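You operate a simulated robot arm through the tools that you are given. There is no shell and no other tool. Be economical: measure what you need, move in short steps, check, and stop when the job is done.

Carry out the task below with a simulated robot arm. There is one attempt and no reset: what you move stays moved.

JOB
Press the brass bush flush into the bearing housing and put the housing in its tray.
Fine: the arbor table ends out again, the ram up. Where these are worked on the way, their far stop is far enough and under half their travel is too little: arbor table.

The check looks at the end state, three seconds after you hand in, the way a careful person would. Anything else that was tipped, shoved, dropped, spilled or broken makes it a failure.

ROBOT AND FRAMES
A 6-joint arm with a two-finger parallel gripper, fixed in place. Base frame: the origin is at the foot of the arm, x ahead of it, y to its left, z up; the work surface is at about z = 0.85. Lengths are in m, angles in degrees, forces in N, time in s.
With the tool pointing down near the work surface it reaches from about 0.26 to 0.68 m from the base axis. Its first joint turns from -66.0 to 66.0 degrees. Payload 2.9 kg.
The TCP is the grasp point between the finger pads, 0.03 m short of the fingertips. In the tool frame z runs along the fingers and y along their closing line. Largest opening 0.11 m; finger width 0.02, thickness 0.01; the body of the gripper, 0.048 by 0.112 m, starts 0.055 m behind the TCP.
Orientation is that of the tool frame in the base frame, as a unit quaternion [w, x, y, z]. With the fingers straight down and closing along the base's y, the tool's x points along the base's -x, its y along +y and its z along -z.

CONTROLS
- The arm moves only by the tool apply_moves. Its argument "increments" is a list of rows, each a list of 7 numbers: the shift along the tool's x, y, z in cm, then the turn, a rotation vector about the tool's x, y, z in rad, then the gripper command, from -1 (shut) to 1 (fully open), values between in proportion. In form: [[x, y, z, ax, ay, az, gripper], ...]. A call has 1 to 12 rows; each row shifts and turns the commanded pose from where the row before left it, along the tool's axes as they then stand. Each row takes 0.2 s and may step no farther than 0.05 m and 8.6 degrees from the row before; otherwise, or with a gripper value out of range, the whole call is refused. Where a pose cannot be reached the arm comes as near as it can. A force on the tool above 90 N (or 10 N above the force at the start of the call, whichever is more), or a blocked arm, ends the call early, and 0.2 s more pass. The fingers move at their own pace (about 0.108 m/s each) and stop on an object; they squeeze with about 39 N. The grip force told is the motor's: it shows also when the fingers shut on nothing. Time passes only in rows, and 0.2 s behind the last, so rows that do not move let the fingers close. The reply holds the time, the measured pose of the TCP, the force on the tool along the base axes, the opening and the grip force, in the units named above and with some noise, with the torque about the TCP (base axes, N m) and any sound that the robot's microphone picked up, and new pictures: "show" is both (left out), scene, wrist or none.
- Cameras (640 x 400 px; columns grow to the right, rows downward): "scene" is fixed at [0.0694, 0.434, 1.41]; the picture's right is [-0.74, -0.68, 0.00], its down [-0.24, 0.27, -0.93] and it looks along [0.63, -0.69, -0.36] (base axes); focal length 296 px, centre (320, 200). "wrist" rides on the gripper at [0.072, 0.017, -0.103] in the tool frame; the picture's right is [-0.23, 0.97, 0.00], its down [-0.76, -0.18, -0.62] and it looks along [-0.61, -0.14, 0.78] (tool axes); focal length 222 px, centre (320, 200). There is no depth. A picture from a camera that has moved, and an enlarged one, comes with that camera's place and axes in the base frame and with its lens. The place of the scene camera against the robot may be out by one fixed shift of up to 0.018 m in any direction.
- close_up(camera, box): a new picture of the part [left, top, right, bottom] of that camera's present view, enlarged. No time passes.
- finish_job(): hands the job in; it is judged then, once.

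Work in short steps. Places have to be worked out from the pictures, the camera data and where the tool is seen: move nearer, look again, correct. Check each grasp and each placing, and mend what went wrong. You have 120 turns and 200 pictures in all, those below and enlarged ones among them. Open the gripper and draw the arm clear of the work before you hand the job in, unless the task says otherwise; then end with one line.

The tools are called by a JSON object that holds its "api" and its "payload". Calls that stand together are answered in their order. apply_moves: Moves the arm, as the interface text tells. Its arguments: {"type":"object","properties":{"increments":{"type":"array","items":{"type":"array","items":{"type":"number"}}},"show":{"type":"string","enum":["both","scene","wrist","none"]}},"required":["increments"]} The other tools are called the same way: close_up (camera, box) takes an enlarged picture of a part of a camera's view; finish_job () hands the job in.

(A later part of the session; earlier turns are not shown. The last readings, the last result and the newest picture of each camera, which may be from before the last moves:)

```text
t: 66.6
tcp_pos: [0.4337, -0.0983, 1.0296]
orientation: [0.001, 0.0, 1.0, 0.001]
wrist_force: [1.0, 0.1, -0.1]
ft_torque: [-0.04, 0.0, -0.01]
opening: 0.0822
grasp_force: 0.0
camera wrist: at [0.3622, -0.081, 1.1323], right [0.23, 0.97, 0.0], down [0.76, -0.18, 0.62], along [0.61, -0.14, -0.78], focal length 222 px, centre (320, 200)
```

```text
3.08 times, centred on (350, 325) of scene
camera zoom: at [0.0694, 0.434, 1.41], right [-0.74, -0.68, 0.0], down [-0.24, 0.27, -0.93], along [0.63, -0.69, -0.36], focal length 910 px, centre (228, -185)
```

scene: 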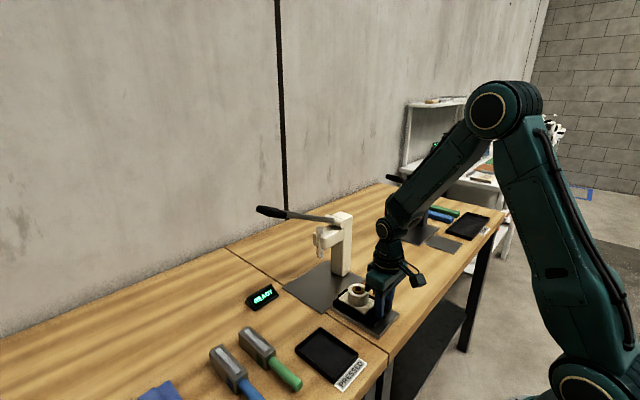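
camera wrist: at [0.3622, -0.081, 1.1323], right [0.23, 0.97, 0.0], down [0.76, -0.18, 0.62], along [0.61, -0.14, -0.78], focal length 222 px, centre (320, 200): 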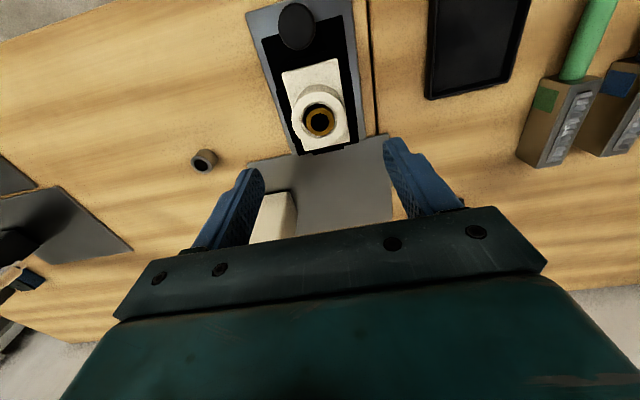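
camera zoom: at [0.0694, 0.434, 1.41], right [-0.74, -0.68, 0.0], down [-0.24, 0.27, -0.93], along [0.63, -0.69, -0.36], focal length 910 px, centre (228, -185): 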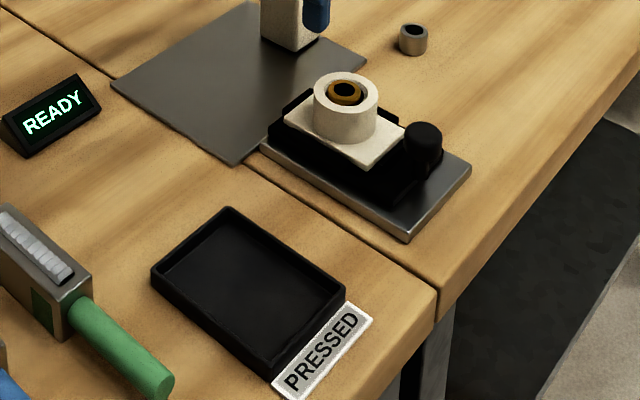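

Bush sits flush; boss centre ≈ (0.436, -0.099), top ≈ 0.911. Descending to grip the boss with fingertips at ≈ 0.89.

{"api": "apply_moves", "payload": {"increments": [[-0.2, -0.05, 3, 0, 0, 0, 0.4], [0, 0, 3, 0, 0, 0, 0.4], [0, 0, 3, 0, 0, 0, 0.4], [0, 0, 2, 0, 0, 0, 0.4], [0, 0, 0, 0, 0, 0, 0.4], [0, 0, 0, 0, 0, 0, -0.3], [0, 0, 0, 0, 0, 0, -0.3], [0, 0, 0, 0, 0, 0, -0.3]], "show": "wrist"}}

{"api": "close_up", "payload": {"camera": "scene", "box": [290, 240, 410, 370]}}

```text
t: 68.4
tcp_pos: [0.4347, -0.099, 0.9192]
orientation: [-0.001, -0.001, 1.0, -0.001]
wrist_force: [0.3, 0.5, -0.9]
ft_torque: [0.01, -0.02, 0.0]
opening: 0.0532
grasp_force: 38.6
camera wrist: at [0.3637, -0.0826, 1.0215], right [0.23, 0.97, 0.0], down [0.76, -0.18, 0.62], along [0.61, -0.14, -0.78], focal length 222 px, centre (320, 200)
```

wrist: 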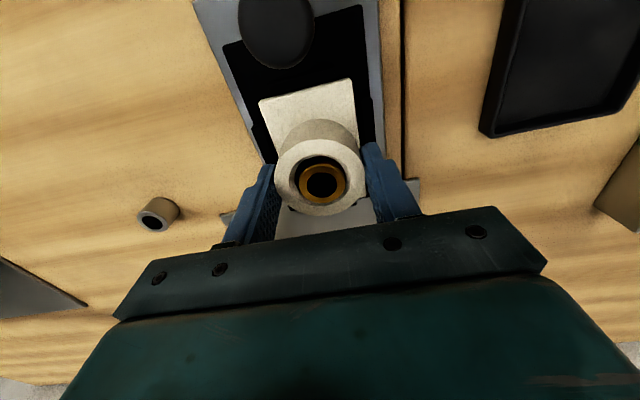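

```text
3.08 times, centred on (350, 305) of scene
camera zoom: at [0.0695, 0.434, 1.41], right [-0.74, -0.68, 0.0], down [-0.24, 0.27, -0.93], along [0.63, -0.69, -0.36], focal length 910 px, centre (228, -123)
```

zoom: 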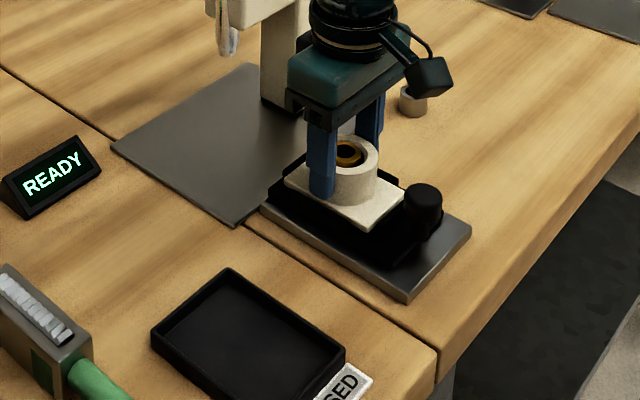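

Boss gripped (53 mm). Lifting gently.

{"api": "apply_moves", "payload": {"increments": [[0, 0, -0.7, 0, 0, 0, -0.4], [0, 0, -1.5, 0, 0, 0, -0.4], [0, 0, -3, 0, 0, 0, -0.4], [0, 0, -3.5, 0, 0, 0, -0.4], [0, 0, 0, 0, 0, 0, -0.4]]}}

{"api": "close_up", "payload": {"camera": "scene", "box": [290, 220, 410, 350]}}

```text
t: 69.6
tcp_pos: [0.4356, -0.0996, 1.0057]
orientation: [0.0, 0.0, 1.0, 0.0]
wrist_force: [1.2, -0.3, -3.9]
ft_torque: [0.02, 0.0, -0.02]
opening: 0.0537
grasp_force: 39.1
camera wrist: at [0.3636, -0.0824, 1.1084], right [0.23, 0.97, 0.0], down [0.76, -0.18, 0.62], along [0.61, -0.14, -0.78], focal length 222 px, centre (320, 200)
```

scene: 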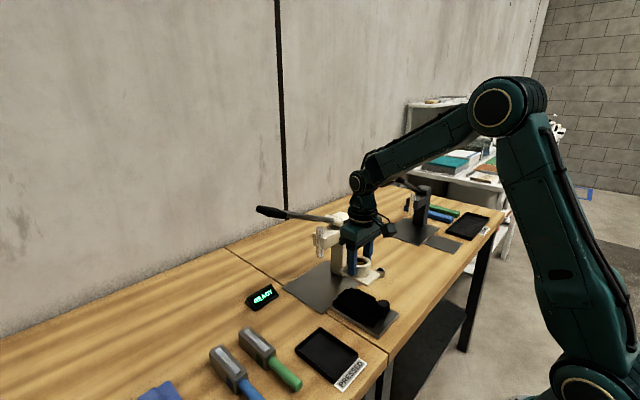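
wrist: 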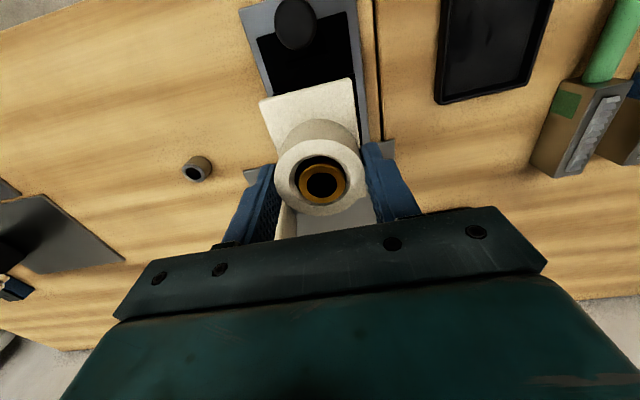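

```text
3.08 times, centred on (350, 285) of scene
camera zoom: at [0.0695, 0.434, 1.41], right [-0.74, -0.68, 0.0], down [-0.24, 0.27, -0.93], along [0.63, -0.69, -0.36], focal length 910 px, centre (228, -62)
```

zoom: 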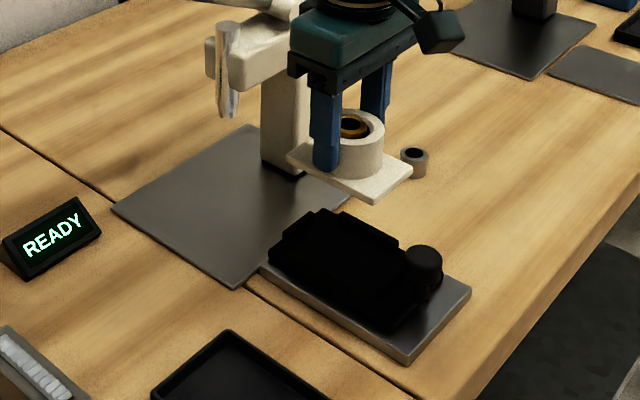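

Housing lifted level with the bush in it. Tray spans about x 0.344-0.456, y 0.022-0.105 (centre 0.400, 0.063); the flange is 86 x 56 mm centred on the boss, so it fits. Moving over the tray.

{"api": "apply_moves", "payload": {"increments": [[0.9, 4, 0, 0, 0, 0, -0.4], [0.9, 4, 0, 0, 0, 0, -0.4], [0.9, 4, 0, 0, 0, 0, -0.4], [0.86, 4.2, 0, 0, 0, 0, -0.4], [0, 0, 2, 0, 0, 0, -0.4], [0, 0, 0, 0, 0, 0, -0.4]]}}

{"api": "close_up", "payload": {"camera": "wrist", "box": [200, 0, 440, 200]}}

{"api": "close_up", "payload": {"camera": "scene", "box": [260, 260, 400, 400]}}

```text
t: 71.0
tcp_pos: [0.3998, 0.0641, 0.9847]
orientation: [0.0, 0.001, 1.0, 0.0]
wrist_force: [0.3, -0.2, -3.7]
ft_torque: [-0.01, -0.02, 0.0]
opening: 0.0535
grasp_force: 39.0
camera wrist: at [0.328, 0.0805, 1.0877], right [0.23, 0.97, 0.0], down [0.76, -0.18, 0.62], along [0.61, -0.14, -0.78], focal length 222 px, centre (320, 200)
```

scene: 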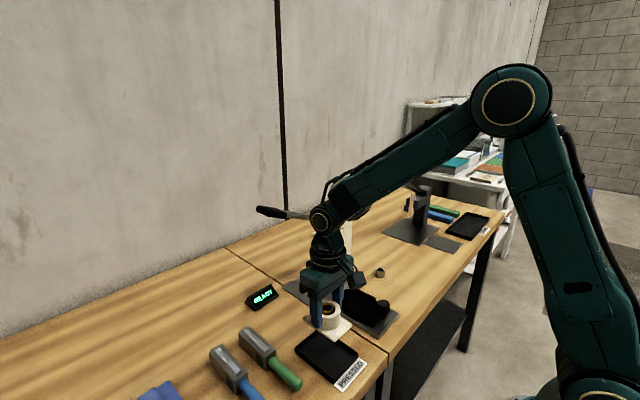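
wrist: 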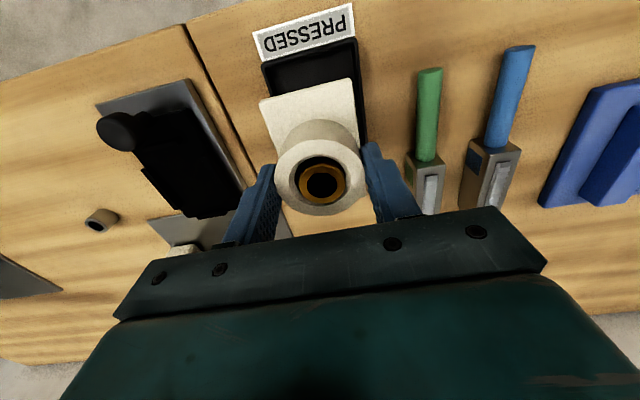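

```text
2.00 times, centred on (320, 100) of wrist
camera zoom: at [0.328, 0.0805, 1.0877], right [0.23, 0.97, 0.0], down [0.76, -0.18, 0.62], along [0.61, -0.14, -0.78], focal length 444 px, centre (320, 400)
```

zoom: 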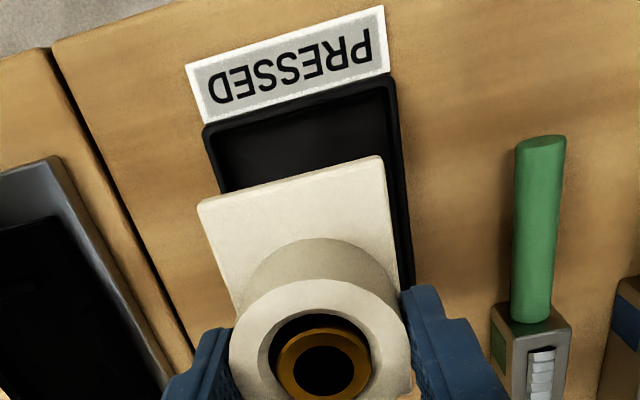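

```text
2.86 times, centred on (330, 330) of scene
camera zoom: at [0.0695, 0.434, 1.41], right [-0.74, -0.68, 0.0], down [-0.24, 0.27, -0.93], along [0.63, -0.69, -0.36], focal length 845 px, centre (291, -171)
```

zoom: 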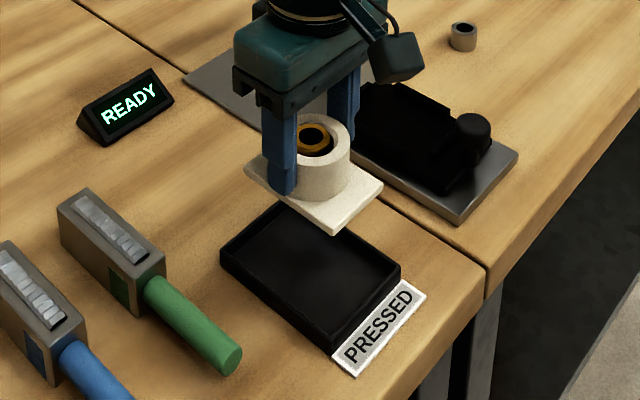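

Tray near edge at x ≈ 0.3445, y 0.026-0.107, so centre ≈ (0.400, 0.066). Small y shift, then lower in steps until contact.

{"api": "apply_moves", "payload": {"increments": [[0, 0.15, 2.5, 0, 0, 0, -0.4], [0, 0, 2.5, 0, 0, 0, -0.4], [0, 0, 1.5, 0, 0, 0, -0.4], [0, 0, 0, 0, 0, 0, -0.4]], "show": "wrist"}}

{"api": "close_up", "payload": {"camera": "scene", "box": [260, 260, 400, 400]}}

```text
t: 72.0
tcp_pos: [0.4014, 0.0642, 0.9205]
orientation: [0.0, 0.0, 1.0, -0.001]
wrist_force: [0.4, 0.1, -3.2]
ft_torque: [-0.01, -0.03, 0.02]
opening: 0.0534
grasp_force: 38.9
camera wrist: at [0.3295, 0.0818, 1.0225], right [0.23, 0.97, 0.0], down [0.76, -0.18, 0.62], along [0.61, -0.14, -0.78], focal length 222 px, centre (320, 200)
```

wrist: 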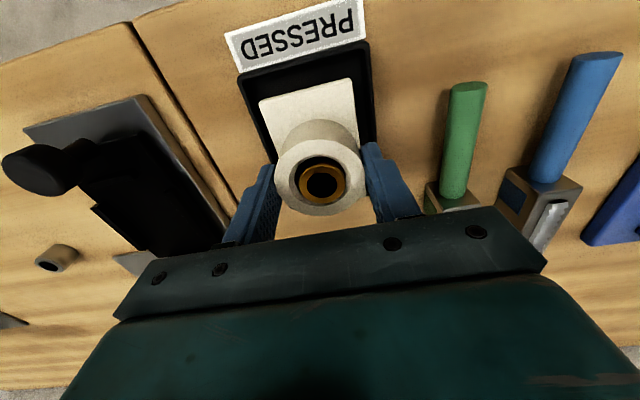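

```text
2.86 times, centred on (330, 330) of scene
camera zoom: at [0.0695, 0.434, 1.41], right [-0.74, -0.68, 0.0], down [-0.24, 0.27, -0.93], along [0.63, -0.69, -0.36], focal length 845 px, centre (291, -171)
```

zoom: 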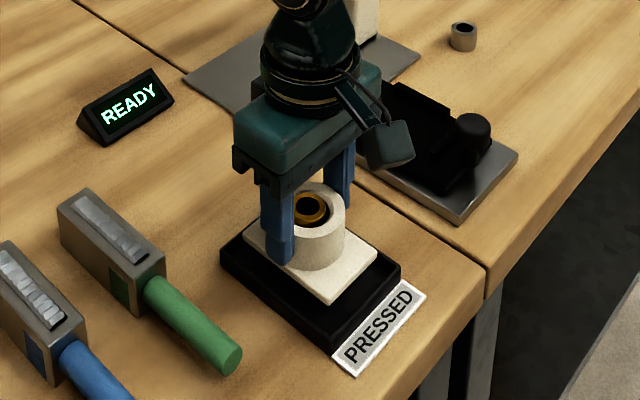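

Flange is inside the tray outline. Nudging +y 2 mm and -x 1 mm and lowering to contact.

{"api": "apply_moves", "payload": {"increments": [[0.1, 0.15, 0.6, 0, 0, 0, -0.4], [0, 0, 0.5, 0, 0, 0, -0.4], [0, 0, 0.3, 0, 0, 0, -0.4], [0, 0, 0, 0, 0, 0, -0.4]], "show": "wrist"}}

{"api": "close_up", "payload": {"camera": "scene", "box": [290, 300, 380, 390]}}

```text
t: 73.0
tcp_pos: [0.398, 0.0657, 0.9046]
orientation: [0.0, 0.0, 1.0, -0.001]
wrist_force: [-0.8, -1.0, -3.4]
ft_torque: [0.01, 0.01, 0.01]
opening: 0.0533
grasp_force: 39.1
camera wrist: at [0.3271, 0.0832, 1.0081], right [0.23, 0.97, 0.0], down [0.76, -0.18, 0.62], along [0.61, -0.14, -0.78], focal length 222 px, centre (320, 200)
```

wrist: 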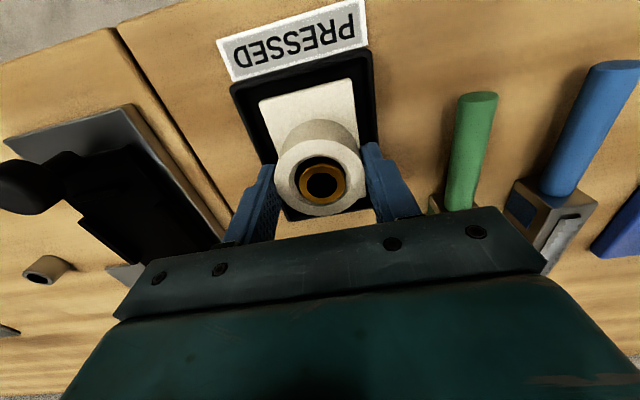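

```text
4.44 times, centred on (335, 345) of scene
camera zoom: at [0.0695, 0.434, 1.41], right [-0.74, -0.68, 0.0], down [-0.24, 0.27, -0.93], along [0.63, -0.69, -0.36], focal length 1314 px, centre (253, -444)
```

zoom: 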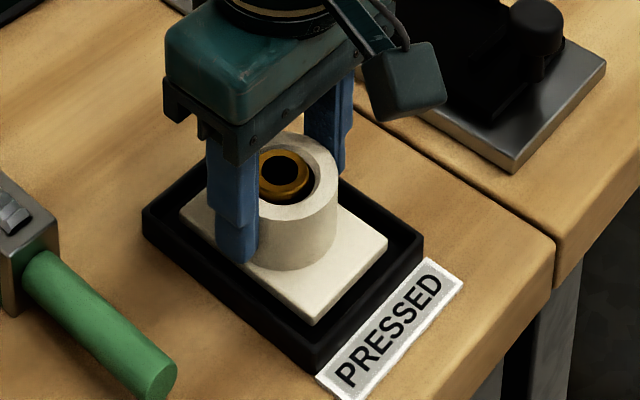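

Well centred over the tray, no contact yet. Lowering a few mm more.

{"api": "apply_moves", "payload": {"increments": [[0, 0, 0.3, 0, 0, 0, -0.4], [0, 0, 0, 0, 0, 0, -0.4]], "show": "none"}}

```text
t: 73.6
tcp_pos: [0.3984, 0.066, 0.9021]
orientation: [0.0, -0.001, 1.0, 0.001]
wrist_force: [0.8, -0.7, -3.9]
ft_torque: [-0.01, -0.01, -0.02]
opening: 0.0534
grasp_force: 39.0
```

{"api": "apply_moves", "payload": {"increments": [[0, 0, 0.25, 0, 0, 0, -0.4], [0, 0, 0, 0, 0, 0, -0.4]], "show": "none"}}

{"api": "close_up", "payload": {"camera": "scene", "box": [290, 300, 380, 390]}}

```text
t: 74.2
tcp_pos: [0.3986, 0.0664, 0.9003]
orientation: [0.0, 0.0, 1.0, 0.0]
wrist_force: [0.3, -0.8, -4.5]
ft_torque: [-0.03, 0.02, 0.03]
opening: 0.0535
grasp_force: 39.2
```

```text
4.44 times, centred on (335, 345) of scene
camera zoom: at [0.0695, 0.434, 1.41], right [-0.74, -0.68, 0.0], down [-0.24, 0.27, -0.93], along [0.63, -0.69, -0.36], focal length 1314 px, centre (253, -444)
```

zoom: 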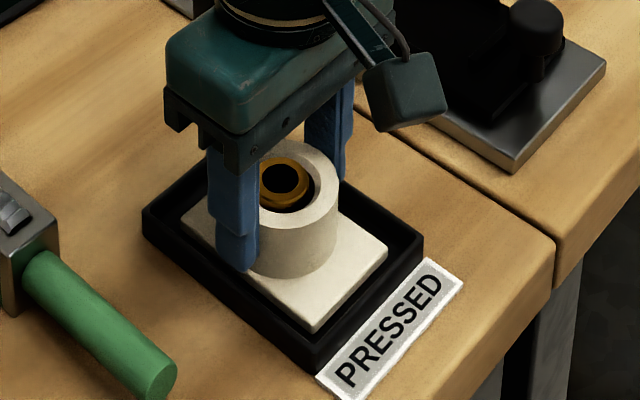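

{"api": "apply_moves", "payload": {"increments": [[0, 0, 0.2, 0, 0, 0, -0.4], [0, 0, 0.2, 0, 0, 0, -0.4], [0, 0, 0, 0, 0, 0, -0.4]], "show": "none"}}

```text
t: 75.0
tcp_pos: [0.3977, 0.0662, 0.8985]
orientation: [0.002, 0.001, 1.0, 0.001]
wrist_force: [-12.4, -3.4, 48.8]
ft_torque: [0.11, 0.47, -0.05]
opening: 0.0536
grasp_force: 38.7
```

Contact (49 N). Backing off slightly and checking what touched.

{"api": "apply_moves", "payload": {"increments": [[0, 0, -0.22, 0, 0, 0, -0.4], [0, 0, 0, 0, 0, 0, -0.4]], "show": "none"}}

{"api": "close_up", "payload": {"camera": "scene", "box": [300, 320, 370, 380]}}

{"api": "close_up", "payload": {"camera": "wrist", "box": [200, 30, 440, 230]}}

```text
t: 75.6
tcp_pos: [0.3997, 0.0656, 0.8991]
orientation: [0.001, 0.0, 1.0, 0.0]
wrist_force: [-3.1, -1.8, 18.4]
ft_torque: [0.02, -0.72, -0.1]
opening: 0.0531
grasp_force: 39.1
```

```text
6.67 times, centred on (335, 350) of scene
camera zoom: at [0.0691, 0.4339, 1.4101], right [-0.74, -0.68, 0.0], down [-0.24, 0.27, -0.93], along [0.63, -0.69, -0.36], focal length 1971 px, centre (220, -800)
```

zoom: 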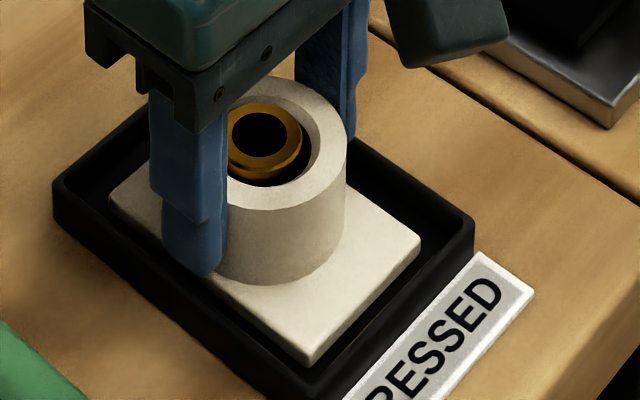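

```text
2.00 times, centred on (320, 130) of wrist
camera zoom: at [0.3272, 0.083, 1.0015], right [0.23, 0.97, 0.0], down [0.76, -0.18, 0.62], along [0.61, -0.14, -0.78], focal length 444 px, centre (320, 340)
```

zoom: 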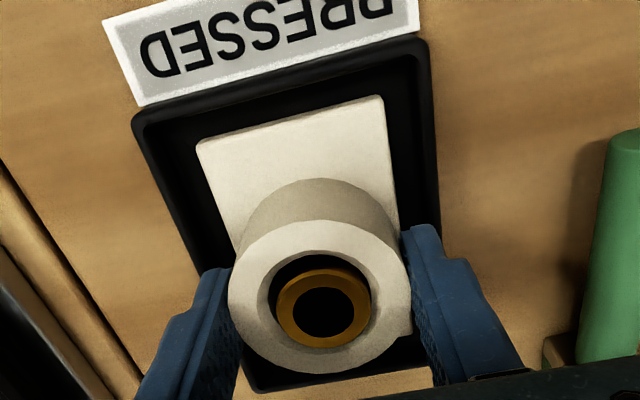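

The housing is resting on the tray floor. I'll release, lift off, and inspect the bush carefully for flushness.

{"api": "apply_moves", "payload": {"increments": [[0, 0, -0.1, 0, 0, 0, -0.4], [0, 0, 0, 0, 0, 0, 0.05], [0, 0, 0, 0, 0, 0, 0.08], [0, 0, -2, 0, 0, 0, 0.08], [0, 0, -4, 0, 0, 0, 0.3], [0, 0, -4, 0, 0, 0, 0.3], [0, 0, 0, 0, 0, 0, 0.3]], "show": "wrist"}}

{"api": "close_up", "payload": {"camera": "scene", "box": [310, 320, 360, 370]}}

{"api": "close_up", "payload": {"camera": "wrist", "box": [270, 40, 380, 140]}}

```text
t: 77.2
tcp_pos: [0.3993, 0.0677, 1.0011]
orientation: [0.0, 0.0, 1.0, 0.0]
wrist_force: [0.1, 0.8, 0.1]
ft_torque: [0.02, -0.02, -0.01]
opening: 0.0716
grasp_force: 0.1
camera wrist: at [0.3282, 0.0835, 1.1036], right [0.23, 0.97, 0.0], down [0.76, -0.18, 0.62], along [0.61, -0.14, -0.78], focal length 222 px, centre (320, 200)
```

wrist: 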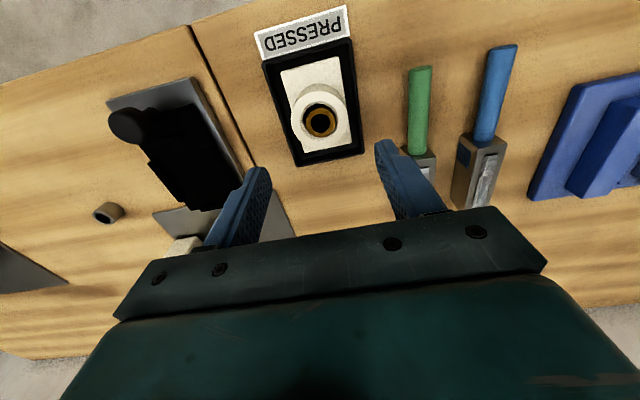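

```text
8.00 times, centred on (335, 345) of scene
camera zoom: at [0.0694, 0.434, 1.41], right [-0.74, -0.68, 0.0], down [-0.24, 0.27, -0.93], along [0.63, -0.69, -0.36], focal length 2365 px, centre (200, -960)
```

zoom: 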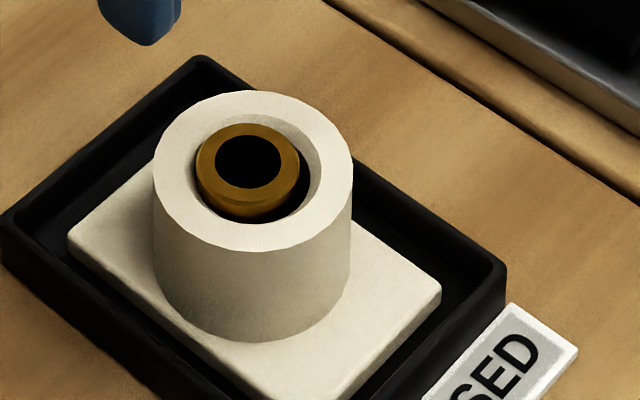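

```text
4.00 times, centred on (325, 90) of wrist
camera zoom: at [0.3282, 0.0835, 1.1036], right [0.23, 0.97, 0.0], down [0.76, -0.18, 0.62], along [0.61, -0.14, -0.78], focal length 888 px, centre (300, 640)
```

zoom: 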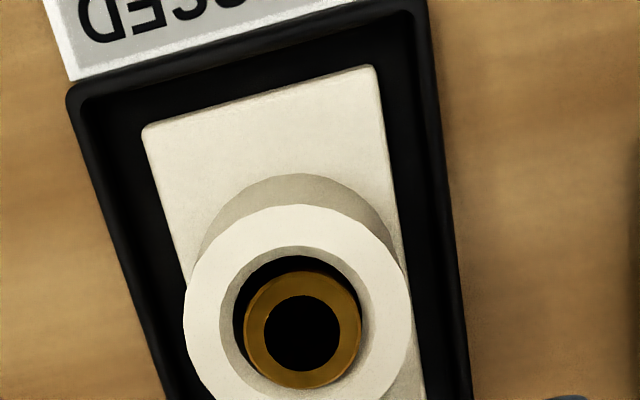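

The display said 0 mm, but from these oblique views the bush might be a little proud; I want a low side view. I'll yaw 90° and tilt the camera down to grazing angle from the +y side.

{"api": "apply_moves", "payload": {"increments": [[0, 0, -3, 0, 0, 0.1428, 0.3], [0, 0, 0, 0, 0, 0.1428, 0.3], [0, 0, 0, 0, 0, 0.1428, 0.5], [0, 0, 0, 0, 0, 0.1428, 0.6], [0, 0, 0, 0, 0, 0.1428, 0.8], [0, 0, 0, 0, 0, 0.1428, 1], [0, 0, 0, 0, 0, 0.1428, 1], [0, 0, 0, 0, 0, 0.1428, 1], [0, 0, 0, 0, 0, 0.1428, 1], [0, 0, 0, 0, 0, 0.1428, 1], [0, 0, 0, 0, 0, 0.1428, 1], [4.5, 0, 0, 0, 0, 0, 1]], "show": "none"}}

{"api": "apply_moves", "payload": {"increments": [[4.0, 0, 0, 0, -0.14, 0, 1], [0, 0, 0, 0, -0.14, 0, 1], [0, 0, 0, 0, -0.14, 0, 1], [0, 0, 0, 0, -0.14, 0, 1], [0, 0, 0, 0, -0.14, 0, 1], [0, 0, 0, 0, -0.1, 0, 1], [0, 0, 0, 0, 0, 0, 1]]}}

```text
t: 79.8
tcp_pos: [0.4002, 0.1123, 1.0296]
orientation: [0.0, 0.708, 0.706, 0.0]
wrist_force: [0.0, -0.3, -0.3]
ft_torque: [0.02, 0.04, 0.03]
opening: 0.1099
grasp_force: 0.1
```

```text
t: 81.4
tcp_pos: [0.3976, 0.1501, 1.0271]
orientation: [0.275, 0.651, 0.652, -0.274]
wrist_force: [0.6, -0.3, -0.4]
ft_torque: [0.0, -0.01, 0.0]
opening: 0.1099
grasp_force: 0.0
camera wrist: at [0.4153, 0.2753, 1.0482], right [0.97, -0.16, 0.16], down [-0.18, -0.09, 0.98], along [-0.14, -0.98, -0.11], focal length 222 px, centre (320, 200)
```

scene: 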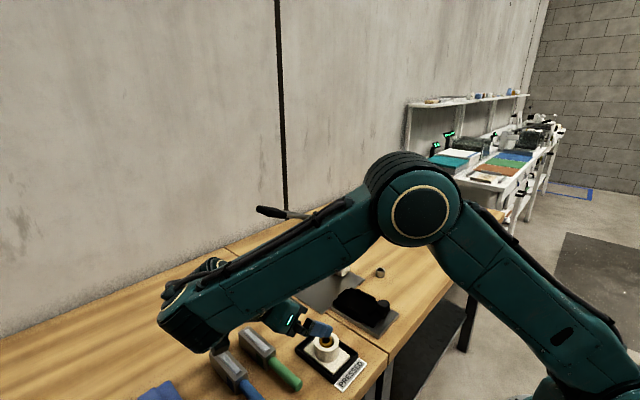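
wrist: 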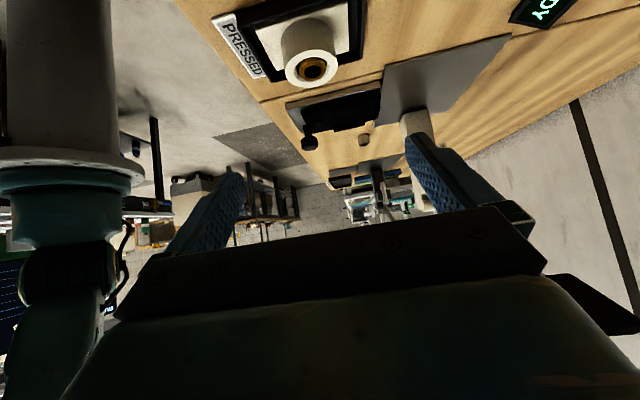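

{"api": "close_up", "payload": {"camera": "wrist", "box": [270, 10, 370, 100]}}

{"api": "apply_moves", "payload": {"increments": [[1.5, 0, 1.3, 0, 0, 0, 1], [1.5, 0, 1.3, 0, 0, 0, 1], [0, 0, 0, 0, 0, 0, 1]], "show": "scene"}}

{"api": "close_up", "payload": {"camera": "wrist", "box": [260, 20, 380, 130]}}

```text
4.44 times, centred on (320, 55) of wrist
camera zoom: at [0.4153, 0.2753, 1.0482], right [0.97, -0.16, 0.16], down [-0.18, -0.09, 0.98], along [-0.14, -0.98, -0.11], focal length 987 px, centre (320, 844)
```

zoom: 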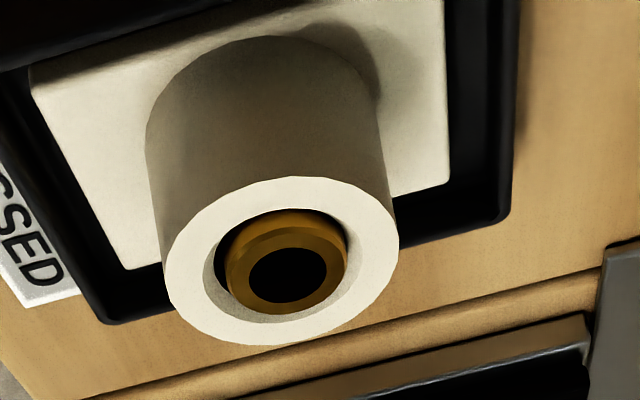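

```text
t: 82.2
tcp_pos: [0.3984, 0.1522, 0.9908]
orientation: [0.275, 0.652, 0.651, -0.276]
wrist_force: [0.0, 0.5, -0.8]
ft_torque: [0.03, 0.0, 0.0]
opening: 0.1099
grasp_force: 0.1
```

scene: 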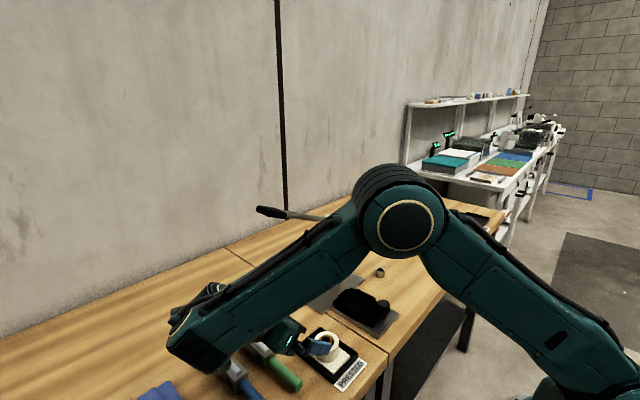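

```text
3.64 times, centred on (320, 75) of wrist
camera zoom: at [0.4163, 0.2774, 1.0098], right [0.97, -0.16, 0.16], down [-0.18, -0.08, 0.98], along [-0.14, -0.98, -0.11], focal length 808 px, centre (320, 654)
```

zoom: 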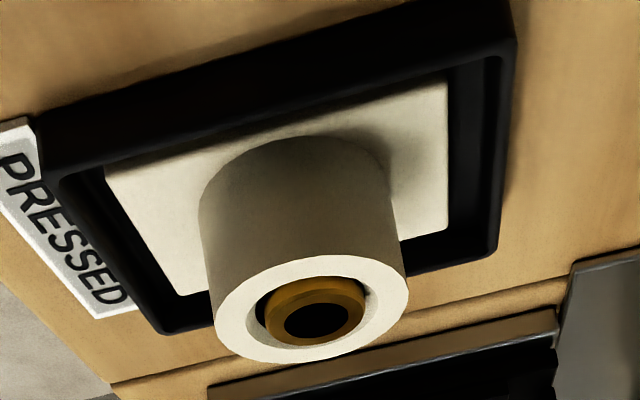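

{"api": "close_up", "payload": {"camera": "wrist", "box": [296, 84, 346, 124]}}

```text
10.00 times, centred on (321, 104) of wrist
camera zoom: at [0.4163, 0.2774, 1.0098], right [0.97, -0.16, 0.16], down [-0.18, -0.08, 0.98], along [-0.14, -0.98, -0.11], focal length 2221 px, centre (310, 1160)
```

zoom: 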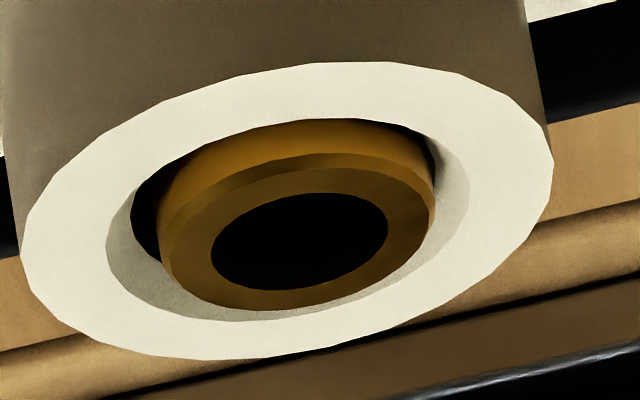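

Geometrically the bush looks about 1-2 mm proud at most, though my error is similar. I'll settle it by touch: go back to vertical, close the fingers and feel the height of the boss rim versus the bush face.

{"api": "apply_moves", "payload": {"increments": [[-2.3, 0, -2, 0, 0, 0, 1], [-1.5, 0, -1.3, 0, 0, 0, 0.5], [0, 0, 0, 0, 0.14, 0, 0], [0, 0, 0, 0, 0.14, 0, -0.5], [0, 0, 0, 0, 0.14, 0, -1], [0, 0, 0, 0, 0.14, 0, -1], [0, 0, 0, 0, 0.14, 0, -1], [0, 0, 0, 0, 0.1, 0, -1], [-4.2, 0, 0, 0, 0, 0, -1], [-4.2, 0, 0, 0, 0, 0, -1], [0, 0, 0, 0, 0, 0, -1]], "show": "wrist"}}

```text
t: 84.6
tcp_pos: [0.3989, 0.0606, 1.0353]
orientation: [0.001, 0.707, 0.707, 0.0]
wrist_force: [0.2, -0.2, -0.4]
ft_torque: [0.02, 0.01, -0.03]
opening: 0.0
grasp_force: 37.6
out of reach, approached as far as the arm can: row 2
camera wrist: at [0.4164, 0.1338, 1.138], right [0.97, -0.23, 0.0], down [-0.18, -0.76, 0.62], along [-0.14, -0.61, -0.78], focal length 222 px, centre (320, 200)
```

wrist: 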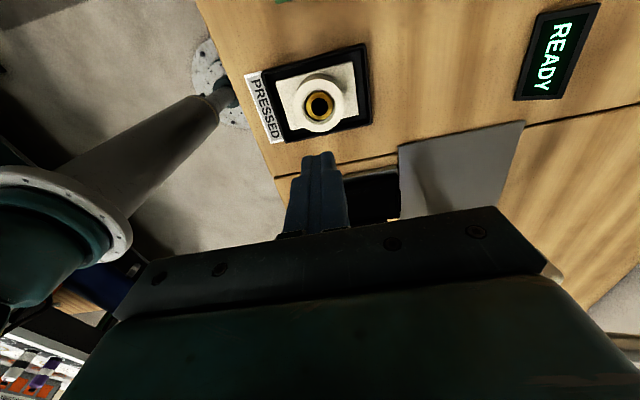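

Bush centre ≈ (0.400, 0.067). First the rim: tip at x ≈ 0.427, approaching in small steps.

{"api": "apply_moves", "payload": {"increments": [[0.65, 2.8, 3, 0, 0, 0, -1], [0, 0, 4, 0, 0, 0, -1], [0, 0, 3.3, 0, 0, 0, -1], [0, 0, 0, 0, 0, 0, -1], [0, 0, 0, 0, 0, 0, -1]], "show": "none"}}

{"api": "close_up", "payload": {"camera": "wrist", "box": [240, 80, 400, 210]}}

```text
t: 85.8
tcp_pos: [0.4262, 0.0701, 0.9305]
orientation: [0.0, 0.707, 0.707, 0.0]
wrist_force: [-0.5, -0.7, -1.1]
ft_torque: [0.0, 0.02, 0.04]
opening: 0.0001
grasp_force: 37.8
```

```text
3.08 times, centred on (320, 145) of wrist
camera zoom: at [0.4424, 0.1425, 1.0335], right [0.97, -0.23, 0.0], down [-0.18, -0.76, 0.62], along [-0.14, -0.61, -0.78], focal length 684 px, centre (320, 369)
```

zoom: 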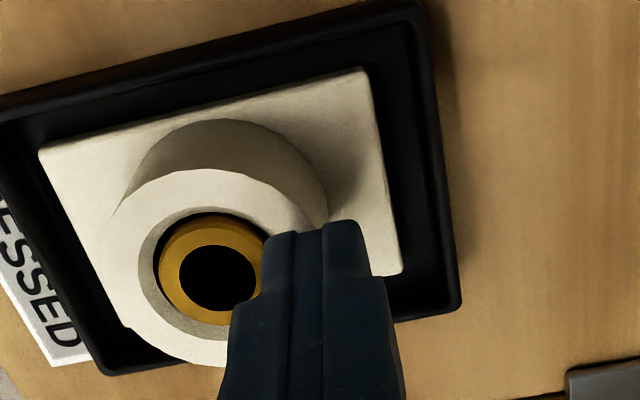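

{"api": "apply_moves", "payload": {"increments": [[0, 0, 0.3, 0, 0, 0, -1], [0, 0, 0, 0, 0, 0, -1]], "show": "none"}}

{"api": "apply_moves", "payload": {"increments": [[0, 0, 0.2, 0, 0, 0, -1], [0, 0, 0, 0, 0, 0, -1]], "show": "none"}}

{"api": "apply_moves", "payload": {"increments": [[0, 0, 0.2, 0, 0, 0, -1], [0, 0, 0, 0, 0, 0, -1]], "show": "none"}}

```text
t: 86.4
tcp_pos: [0.4241, 0.0701, 0.9279]
orientation: [0.001, 0.707, 0.707, 0.0]
wrist_force: [-0.4, 0.6, -0.6]
ft_torque: [0.01, 0.0, 0.03]
opening: 0.0002
grasp_force: 37.6
```

```text
t: 87.0
tcp_pos: [0.4245, 0.0679, 0.926]
orientation: [0.0, 0.707, 0.707, -0.001]
wrist_force: [0.1, 0.3, -0.9]
ft_torque: [-0.02, 0.01, 0.02]
opening: 0.0
grasp_force: 37.6
```

```text
t: 87.6
tcp_pos: [0.4243, 0.0687, 0.925]
orientation: [0.0, 0.707, 0.707, 0.0]
wrist_force: [-0.7, 0.8, -0.2]
ft_torque: [-0.05, 0.02, 0.02]
opening: 0.0
grasp_force: 37.3
```

{"api": "apply_moves", "payload": {"increments": [[0, 0.2, 0.2, 0, 0, 0, -1], [0, 0, 0, 0, 0, 0, -1]], "show": "none"}}

{"api": "apply_moves", "payload": {"increments": [[0, 0, 0.2, 0, 0, 0, -1], [0, 0, 0, 0, 0, 0, -1]], "show": "none"}}

{"api": "apply_moves", "payload": {"increments": [[0, 0, 0.1, 0, 0, 0, -1], [0, 0, 0, 0, 0, 0, -1]], "show": "none"}}

```text
t: 88.2
tcp_pos: [0.4262, 0.0675, 0.924]
orientation: [0.0, 0.707, 0.707, 0.001]
wrist_force: [-9.4, -0.3, 21.6]
ft_torque: [-0.02, 0.33, -0.04]
opening: 0.0
grasp_force: 38.0
```

```text
t: 88.8
tcp_pos: [0.4269, 0.069, 0.9237]
orientation: [0.002, 0.707, 0.707, 0.001]
wrist_force: [-15.5, 3.8, 51.5]
ft_torque: [-0.02, 0.63, -0.02]
opening: 0.0
grasp_force: 38.1
```

```text
t: 89.4
tcp_pos: [0.4267, 0.0683, 0.9236]
orientation: [0.002, 0.708, 0.707, 0.003]
wrist_force: [-15.2, 5.5, 58.2]
ft_torque: [0.02, 0.68, -0.05]
opening: 0.0001
grasp_force: 37.5
```

Rim contact found at command offset ≈ 0.755 cm (stiffness ≈ 15 N/mm). Now raise and do the same on the bush face.

{"api": "apply_moves", "payload": {"increments": [[0, 0, -1.2, 0, 0, 0, -1], [0, -2.8, 0, 0, 0, 0, -1], [0, 0, 0.2, 0, 0, 0, -1], [0, 0, 0, 0, 0, 0, -1], [0, 0, 0, 0, 0, 0, -1]], "show": "none"}}

{"api": "close_up", "payload": {"camera": "wrist", "box": [240, 80, 400, 210]}}

{"api": "apply_moves", "payload": {"increments": [[0, 0, 0.2, 0, 0, 0, -1], [0, 0, 0, 0, 0, 0, -1]], "show": "none"}}

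{"api": "apply_moves", "payload": {"increments": [[0, 0, 0.1, 0, 0, 0, -1], [0, 0, 0, 0, 0, 0, -1]], "show": "none"}}

```text
t: 90.6
tcp_pos: [0.3986, 0.0674, 0.93]
orientation: [-0.001, 0.707, 0.708, 0.0]
wrist_force: [0.1, 0.5, 0.0]
ft_torque: [-0.04, 0.0, 0.02]
opening: 0.0
grasp_force: 37.6
```

```text
3.08 times, centred on (320, 145) of wrist
camera zoom: at [0.4161, 0.1407, 1.0328], right [0.97, -0.23, 0.0], down [-0.18, -0.76, 0.62], along [-0.14, -0.61, -0.78], focal length 684 px, centre (320, 369)
```

zoom: 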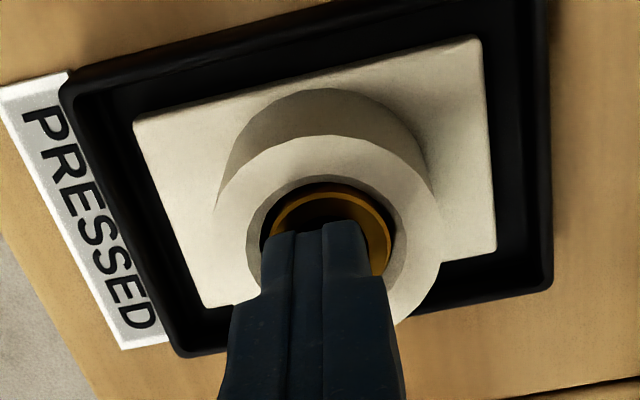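

```text
t: 91.2
tcp_pos: [0.3994, 0.0671, 0.9288]
orientation: [0.0, 0.707, 0.707, 0.0]
wrist_force: [-0.6, 0.8, -0.3]
ft_torque: [0.0, -0.02, 0.0]
opening: 0.0
grasp_force: 37.7
```

```text
t: 91.8
tcp_pos: [0.398, 0.0685, 0.9286]
orientation: [0.0, 0.707, 0.707, -0.001]
wrist_force: [0.8, 0.1, -0.7]
ft_torque: [-0.01, 0.02, -0.01]
opening: 0.0
grasp_force: 38.0
```

{"api": "apply_moves", "payload": {"increments": [[0, 0, 0.1, 0, 0, 0, -1], [0, 0, 0, 0, 0, 0, -1]], "show": "none"}}

{"api": "apply_moves", "payload": {"increments": [[0, 0, 0.1, 0, 0, 0, -1], [0, 0, 0, 0, 0, 0, -1]], "show": "none"}}

{"api": "apply_moves", "payload": {"increments": [[0, 0, 0.1, 0, 0, 0, -1], [0, 0, 0, 0, 0, 0, -1]], "show": "none"}}

```text
t: 92.4
tcp_pos: [0.3977, 0.0683, 0.9257]
orientation: [0.0, 0.707, 0.707, 0.001]
wrist_force: [-1.9, -1.9, 11.9]
ft_torque: [-0.1, 0.07, 0.02]
opening: 0.0
grasp_force: 37.7
```

```text
t: 93.0
tcp_pos: [0.3993, 0.0685, 0.9261]
orientation: [0.002, 0.707, 0.707, 0.002]
wrist_force: [-5.5, -2.4, 37.9]
ft_torque: [-0.12, 0.15, -0.03]
opening: 0.0
grasp_force: 37.3
```

```text
t: 93.6
tcp_pos: [0.3984, 0.0684, 0.9254]
orientation: [0.001, 0.707, 0.707, 0.002]
wrist_force: [-8.7, -3.0, 54.4]
ft_torque: [-0.18, 0.26, -0.01]
opening: 0.0
grasp_force: 37.9
```

Bush contact is at ≈ 0.555 cm vs rim 0.755 cm on the +x side: a 2 mm difference. Before concluding, check the rim on the -x side in case the housing sits tilted.

{"api": "apply_moves", "payload": {"increments": [[0, 0, -1.2, 0, 0, 0, -1], [0, -2.7, 0, 0, 0, 0, -1], [0, 0, 0.7, 0, 0, 0, -1], [0, 0, 0, 0, 0, 0, -1], [0, 0, 0, 0, 0, 0, -1]], "show": "none"}}

{"api": "apply_moves", "payload": {"increments": [[0, 0, 0.2, 0, 0, 0, -1], [0, 0, 0, 0, 0, 0, -1]], "show": "none"}}

{"api": "apply_moves", "payload": {"increments": [[0, 0, 0.2, 0, 0, 0, -1], [0, 0, 0, 0, 0, 0, -1]], "show": "none"}}

{"api": "apply_moves", "payload": {"increments": [[0, 0, 0.1, 0, 0, 0, -1], [0, 0, 0, 0, 0, 0, -1]], "show": "none"}}

```text
t: 94.8
tcp_pos: [0.3709, 0.0667, 0.928]
orientation: [0.0, 0.707, 0.708, 0.0]
wrist_force: [0.4, -0.7, 0.0]
ft_torque: [-0.02, 0.03, 0.02]
opening: 0.0
grasp_force: 37.3
```

```text
t: 95.4
tcp_pos: [0.3699, 0.0681, 0.9264]
orientation: [0.0, 0.707, 0.707, 0.0]
wrist_force: [-0.2, -0.5, -0.7]
ft_torque: [-0.02, 0.01, 0.01]
opening: 0.0
grasp_force: 37.7
```

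```text
t: 96.0
tcp_pos: [0.3707, 0.0674, 0.9254]
orientation: [0.0, 0.707, 0.707, 0.0]
wrist_force: [-1.0, 0.4, 0.0]
ft_torque: [-0.03, -0.02, 0.0]
opening: 0.0
grasp_force: 37.5
```

```text
t: 96.6
tcp_pos: [0.37, 0.067, 0.9244]
orientation: [0.0, 0.707, 0.707, 0.0]
wrist_force: [-1.0, 1.5, 0.3]
ft_torque: [0.02, 0.03, 0.02]
opening: 0.0
grasp_force: 37.5
```

{"api": "apply_moves", "payload": {"increments": [[0, 0.1, 0.1, 0, 0, 0, -1], [0, 0, 0, 0, 0, 0, -1]], "show": "none"}}

{"api": "apply_moves", "payload": {"increments": [[0, 0, 0.1, 0, 0, 0, -1], [0, 0, 0, 0, 0, 0, -1]], "show": "none"}}

```text
t: 97.2
tcp_pos: [0.3717, 0.0679, 0.9244]
orientation: [0.0, 0.707, 0.707, 0.0]
wrist_force: [-11.7, -1.5, 27.1]
ft_torque: [-0.12, 0.28, -0.02]
opening: 0.0
grasp_force: 37.3
```

```text
t: 97.8
tcp_pos: [0.3707, 0.0685, 0.9232]
orientation: [0.001, 0.707, 0.707, 0.001]
wrist_force: [-16.9, -0.1, 52.6]
ft_torque: [-0.14, 0.33, -0.22]
opening: 0.0
grasp_force: 37.8
```

Rim on the -x side is the same (~0.785), so the housing is level and the bush really stands about 2 mm proud despite the display. I'll try pressing it straight down with the closed fingertips (under 90 N) while tracking the height.

{"api": "apply_moves", "payload": {"increments": [[0, 0, -1.2, 0, 0, 0, -1], [0, 2.7, 0, 0, 0, 0, -1], [0, 0, 0.7, 0, 0, 0, -1], [0, 0, 0, 0, 0, 0, -1]], "show": "none"}}

{"api": "apply_moves", "payload": {"increments": [[0, 0, 0.1, 0, 0, 0, -1], [0, 0, 0.1, 0, 0, 0, -1], [0, 0, 0, 0, 0, 0, -1]], "show": "none"}}

{"api": "apply_moves", "payload": {"increments": [[0, 0, 0.15, 0, 0, 0, -1], [0, 0, 0, 0, 0, 0, -1]], "show": "none"}}

```text
t: 98.8
tcp_pos: [0.3983, 0.0685, 0.9264]
orientation: [0.0, 0.707, 0.707, 0.0]
wrist_force: [0.5, -0.2, 1.0]
ft_torque: [-0.04, 0.04, 0.01]
opening: 0.0
grasp_force: 37.5
```

```text
t: 99.6
tcp_pos: [0.3992, 0.0681, 0.9258]
orientation: [-0.001, 0.707, 0.708, 0.0]
wrist_force: [-9.5, 0.6, 28.0]
ft_torque: [-0.01, 0.25, -0.02]
opening: 0.0001
grasp_force: 37.7
```

```text
t: 100.2
tcp_pos: [0.3976, 0.0675, 0.9256]
orientation: [0.0, 0.707, 0.707, 0.001]
wrist_force: [-16.1, 0.5, 49.0]
ft_torque: [-0.01, 0.47, -0.08]
opening: 0.0002
grasp_force: 37.2
```

{"api": "apply_moves", "payload": {"increments": [[0, 0, 0.15, 0, 0, 0, -1], [0, 0, 0, 0, 0, 0, -1]], "show": "none"}}

{"api": "apply_moves", "payload": {"increments": [[0, 0, 0.1, 0, 0, 0, -1], [0, 0, 0, 0, 0, 0, -1]], "show": "none"}}

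```text
t: 100.8
tcp_pos: [0.3983, 0.0693, 0.9246]
orientation: [0.001, 0.707, 0.707, 0.002]
wrist_force: [-18.8, 1.8, 64.9]
ft_torque: [0.0, 0.57, -0.06]
opening: 0.0
grasp_force: 37.5
```

```text
t: 101.4
tcp_pos: [0.3991, 0.0683, 0.9253]
orientation: [0.003, 0.707, 0.707, 0.002]
wrist_force: [-19.8, -0.6, 76.6]
ft_torque: [-0.06, 0.63, -0.02]
opening: 0.0
grasp_force: 37.4
```

At 77 N by hand it doesn't move, so it needs the press. The lever had not reached a hard stop at "0", so I'll return the housing to the nest and press the rest, watching the readout. First raise, yaw back and open.

{"api": "apply_moves", "payload": {"increments": [[0, 0, -4, 0, 0, -0.1428, -1], [0, 0, -4, 0, 0, -0.1428, -0.5], [0, 0, 0, 0, 0, -0.1428, 0], [0, 0, 0, 0, 0, -0.1428, 0.2], [0, 0, 0, 0, 0, -0.1428, 0.25], [0, 0, 0, 0, 0, -0.1428, 0.25], [0, 0, 0, 0, 0, -0.1428, 0.25], [0, 0, 0, 0, 0, -0.1428, 0.25], [0, 0, 0, 0, 0, -0.1428, 0.25], [0, 0, 0, 0, 0, -0.1428, 0.25], [0, 0, 0, 0, 0, -0.1428, 0.25], [0, 0, 0, 0, 0, 0, 0.25]], "show": "none"}}

{"api": "close_up", "payload": {"camera": "wrist", "box": [200, 20, 440, 220]}}

```text
t: 104.0
tcp_pos: [0.3996, 0.0692, 1.0015]
orientation: [-0.001, -0.001, 1.0, 0.0]
wrist_force: [0.0, -0.2, -0.5]
ft_torque: [-0.01, -0.01, -0.01]
opening: 0.0685
grasp_force: 0.0
```

```text
2.00 times, centred on (320, 120) of wrist
camera zoom: at [0.3271, 0.0853, 1.1038], right [0.23, 0.97, 0.0], down [0.76, -0.18, 0.62], along [0.61, -0.14, -0.78], focal length 444 px, centre (320, 360)
```

zoom: 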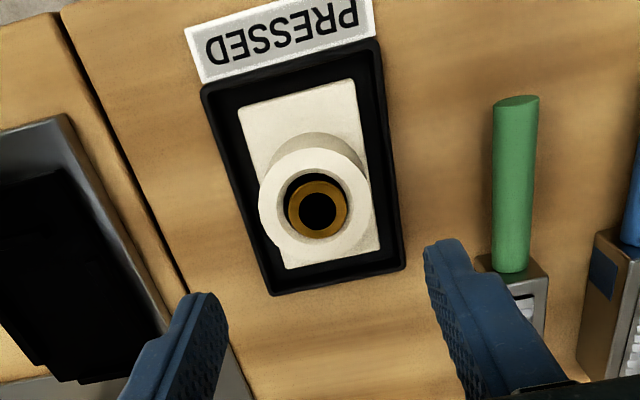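

Gripping the boss in the tray with narrow opening (tips kept above the tray rim).

{"api": "apply_moves", "payload": {"increments": [[0, -0.2, 3, 0, 0, 0, 0.09], [0, 0, 3, 0, 0, 0, 0.09], [0, 0, 3, 0, 0, 0, 0.09], [0, 0, 0.55, 0, 0, 0, 0.09], [0, 0, 0, 0, 0, 0, 0.09], [0, 0, 0, 0, 0, 0, -0.4], [0, 0, 0, 0, 0, 0, -0.4]], "show": "none"}}

```text
t: 105.6
tcp_pos: [0.3994, 0.0656, 0.906]
orientation: [-0.001, 0.0, 1.0, -0.001]
wrist_force: [0.7, 0.1, -0.8]
ft_torque: [0.04, -0.09, -0.03]
opening: 0.0535
grasp_force: 39.3
```

{"api": "apply_moves", "payload": {"increments": [[0, 0, -1, 0, 0, 0, -0.4], [0, 0, -3, 0, 0, 0, -0.4], [0, 0, -3, 0, 0, 0, -0.4], [-0.9, -4.1, 0, 0, 0, 0, -0.4], [-0.9, -4.1, 0, 0, 0, 0, -0.4], [-0.9, -4.1, 0, 0, 0, 0, -0.4], [-0.9, -4.2, 0, 0, 0, 0, -0.4], [0, 0, 2, 0, 0, 0, -0.4], [0, 0, 1.5, 0, 0, 0, -0.4], [0, 0, 0, 0, 0, 0, -0.4]], "show": "wrist"}}

{"api": "close_up", "payload": {"camera": "scene", "box": [310, 250, 410, 350]}}

{"api": "close_up", "payload": {"camera": "wrist", "box": [220, 20, 420, 200]}}

```text
t: 107.8
tcp_pos: [0.4352, -0.1001, 0.941]
orientation: [0.0, 0.001, 1.0, 0.0]
wrist_force: [0.4, -0.8, -3.0]
ft_torque: [0.06, 0.01, 0.02]
opening: 0.0536
grasp_force: 38.9
camera wrist: at [0.3635, -0.0826, 1.0431], right [0.23, 0.97, 0.0], down [0.76, -0.18, 0.62], along [0.61, -0.14, -0.78], focal length 222 px, centre (320, 200)
```

wrist: 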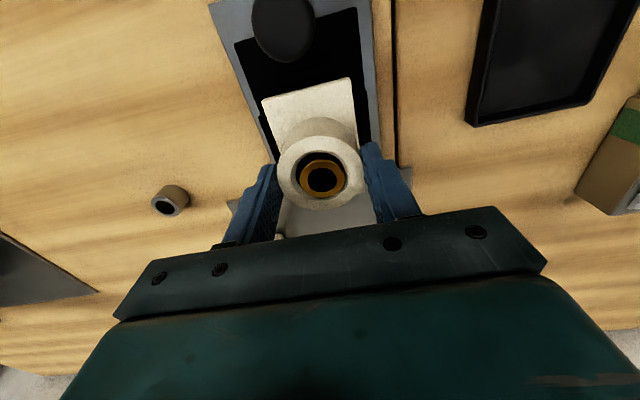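

```text
4.00 times, centred on (360, 300) of scene
camera zoom: at [0.0695, 0.434, 1.41], right [-0.74, -0.68, 0.0], down [-0.24, 0.27, -0.93], along [0.63, -0.69, -0.36], focal length 1182 px, centre (160, -200)
```

zoom: 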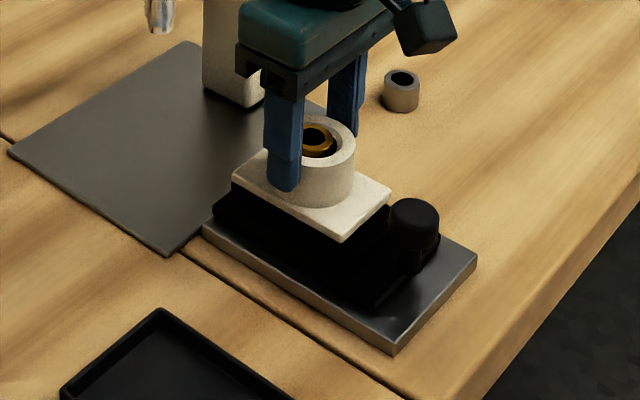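

```text
2.22 times, centred on (320, 110) of wrist
camera zoom: at [0.3635, -0.0826, 1.0431], right [0.23, 0.97, 0.0], down [0.76, -0.18, 0.62], along [0.61, -0.14, -0.78], focal length 494 px, centre (320, 400)
```

zoom: 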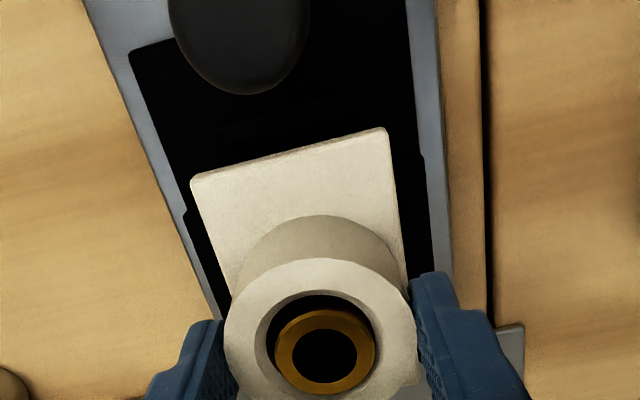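

Over the nest and aligned. Lowering to the seat (expected TCP ≈ 0.926).

{"api": "apply_moves", "payload": {"increments": [[0, 0.05, 0.9, 0, 0, 0, -0.4], [0, 0, 0.4, 0, 0, 0, -0.4], [0, 0, 0, 0, 0, 0, -0.4]], "show": "none"}}

{"api": "apply_moves", "payload": {"increments": [[0, 0, 0.2, 0, 0, 0, -0.4], [0, 0, 0, 0, 0, 0, -0.4]], "show": "none"}}

{"api": "close_up", "payload": {"camera": "scene", "box": [320, 260, 400, 340]}}

```text
t: 108.6
tcp_pos: [0.438, -0.0991, 0.93]
orientation: [0.004, -0.001, 1.0, 0.0]
wrist_force: [-1.5, 2.2, 35.3]
ft_torque: [0.42, 0.41, 0.02]
opening: 0.0534
grasp_force: 38.9
```

```text
t: 109.2
tcp_pos: [0.4356, -0.0983, 0.9256]
orientation: [0.0, 0.0, 1.0, 0.0]
wrist_force: [0.9, 1.0, 19.5]
ft_torque: [0.27, -0.38, 0.0]
opening: 0.0536
grasp_force: 39.5
```

```text
5.00 times, centred on (360, 300) of scene
camera zoom: at [0.0692, 0.4341, 1.41], right [-0.74, -0.68, 0.0], down [-0.24, 0.27, -0.93], along [0.63, -0.69, -0.36], focal length 1478 px, centre (120, -300)
```

zoom: 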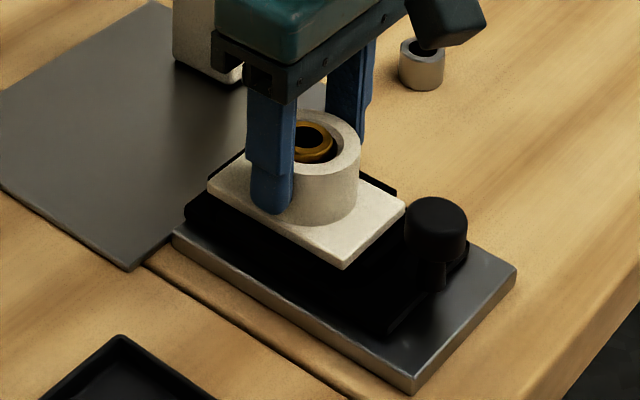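

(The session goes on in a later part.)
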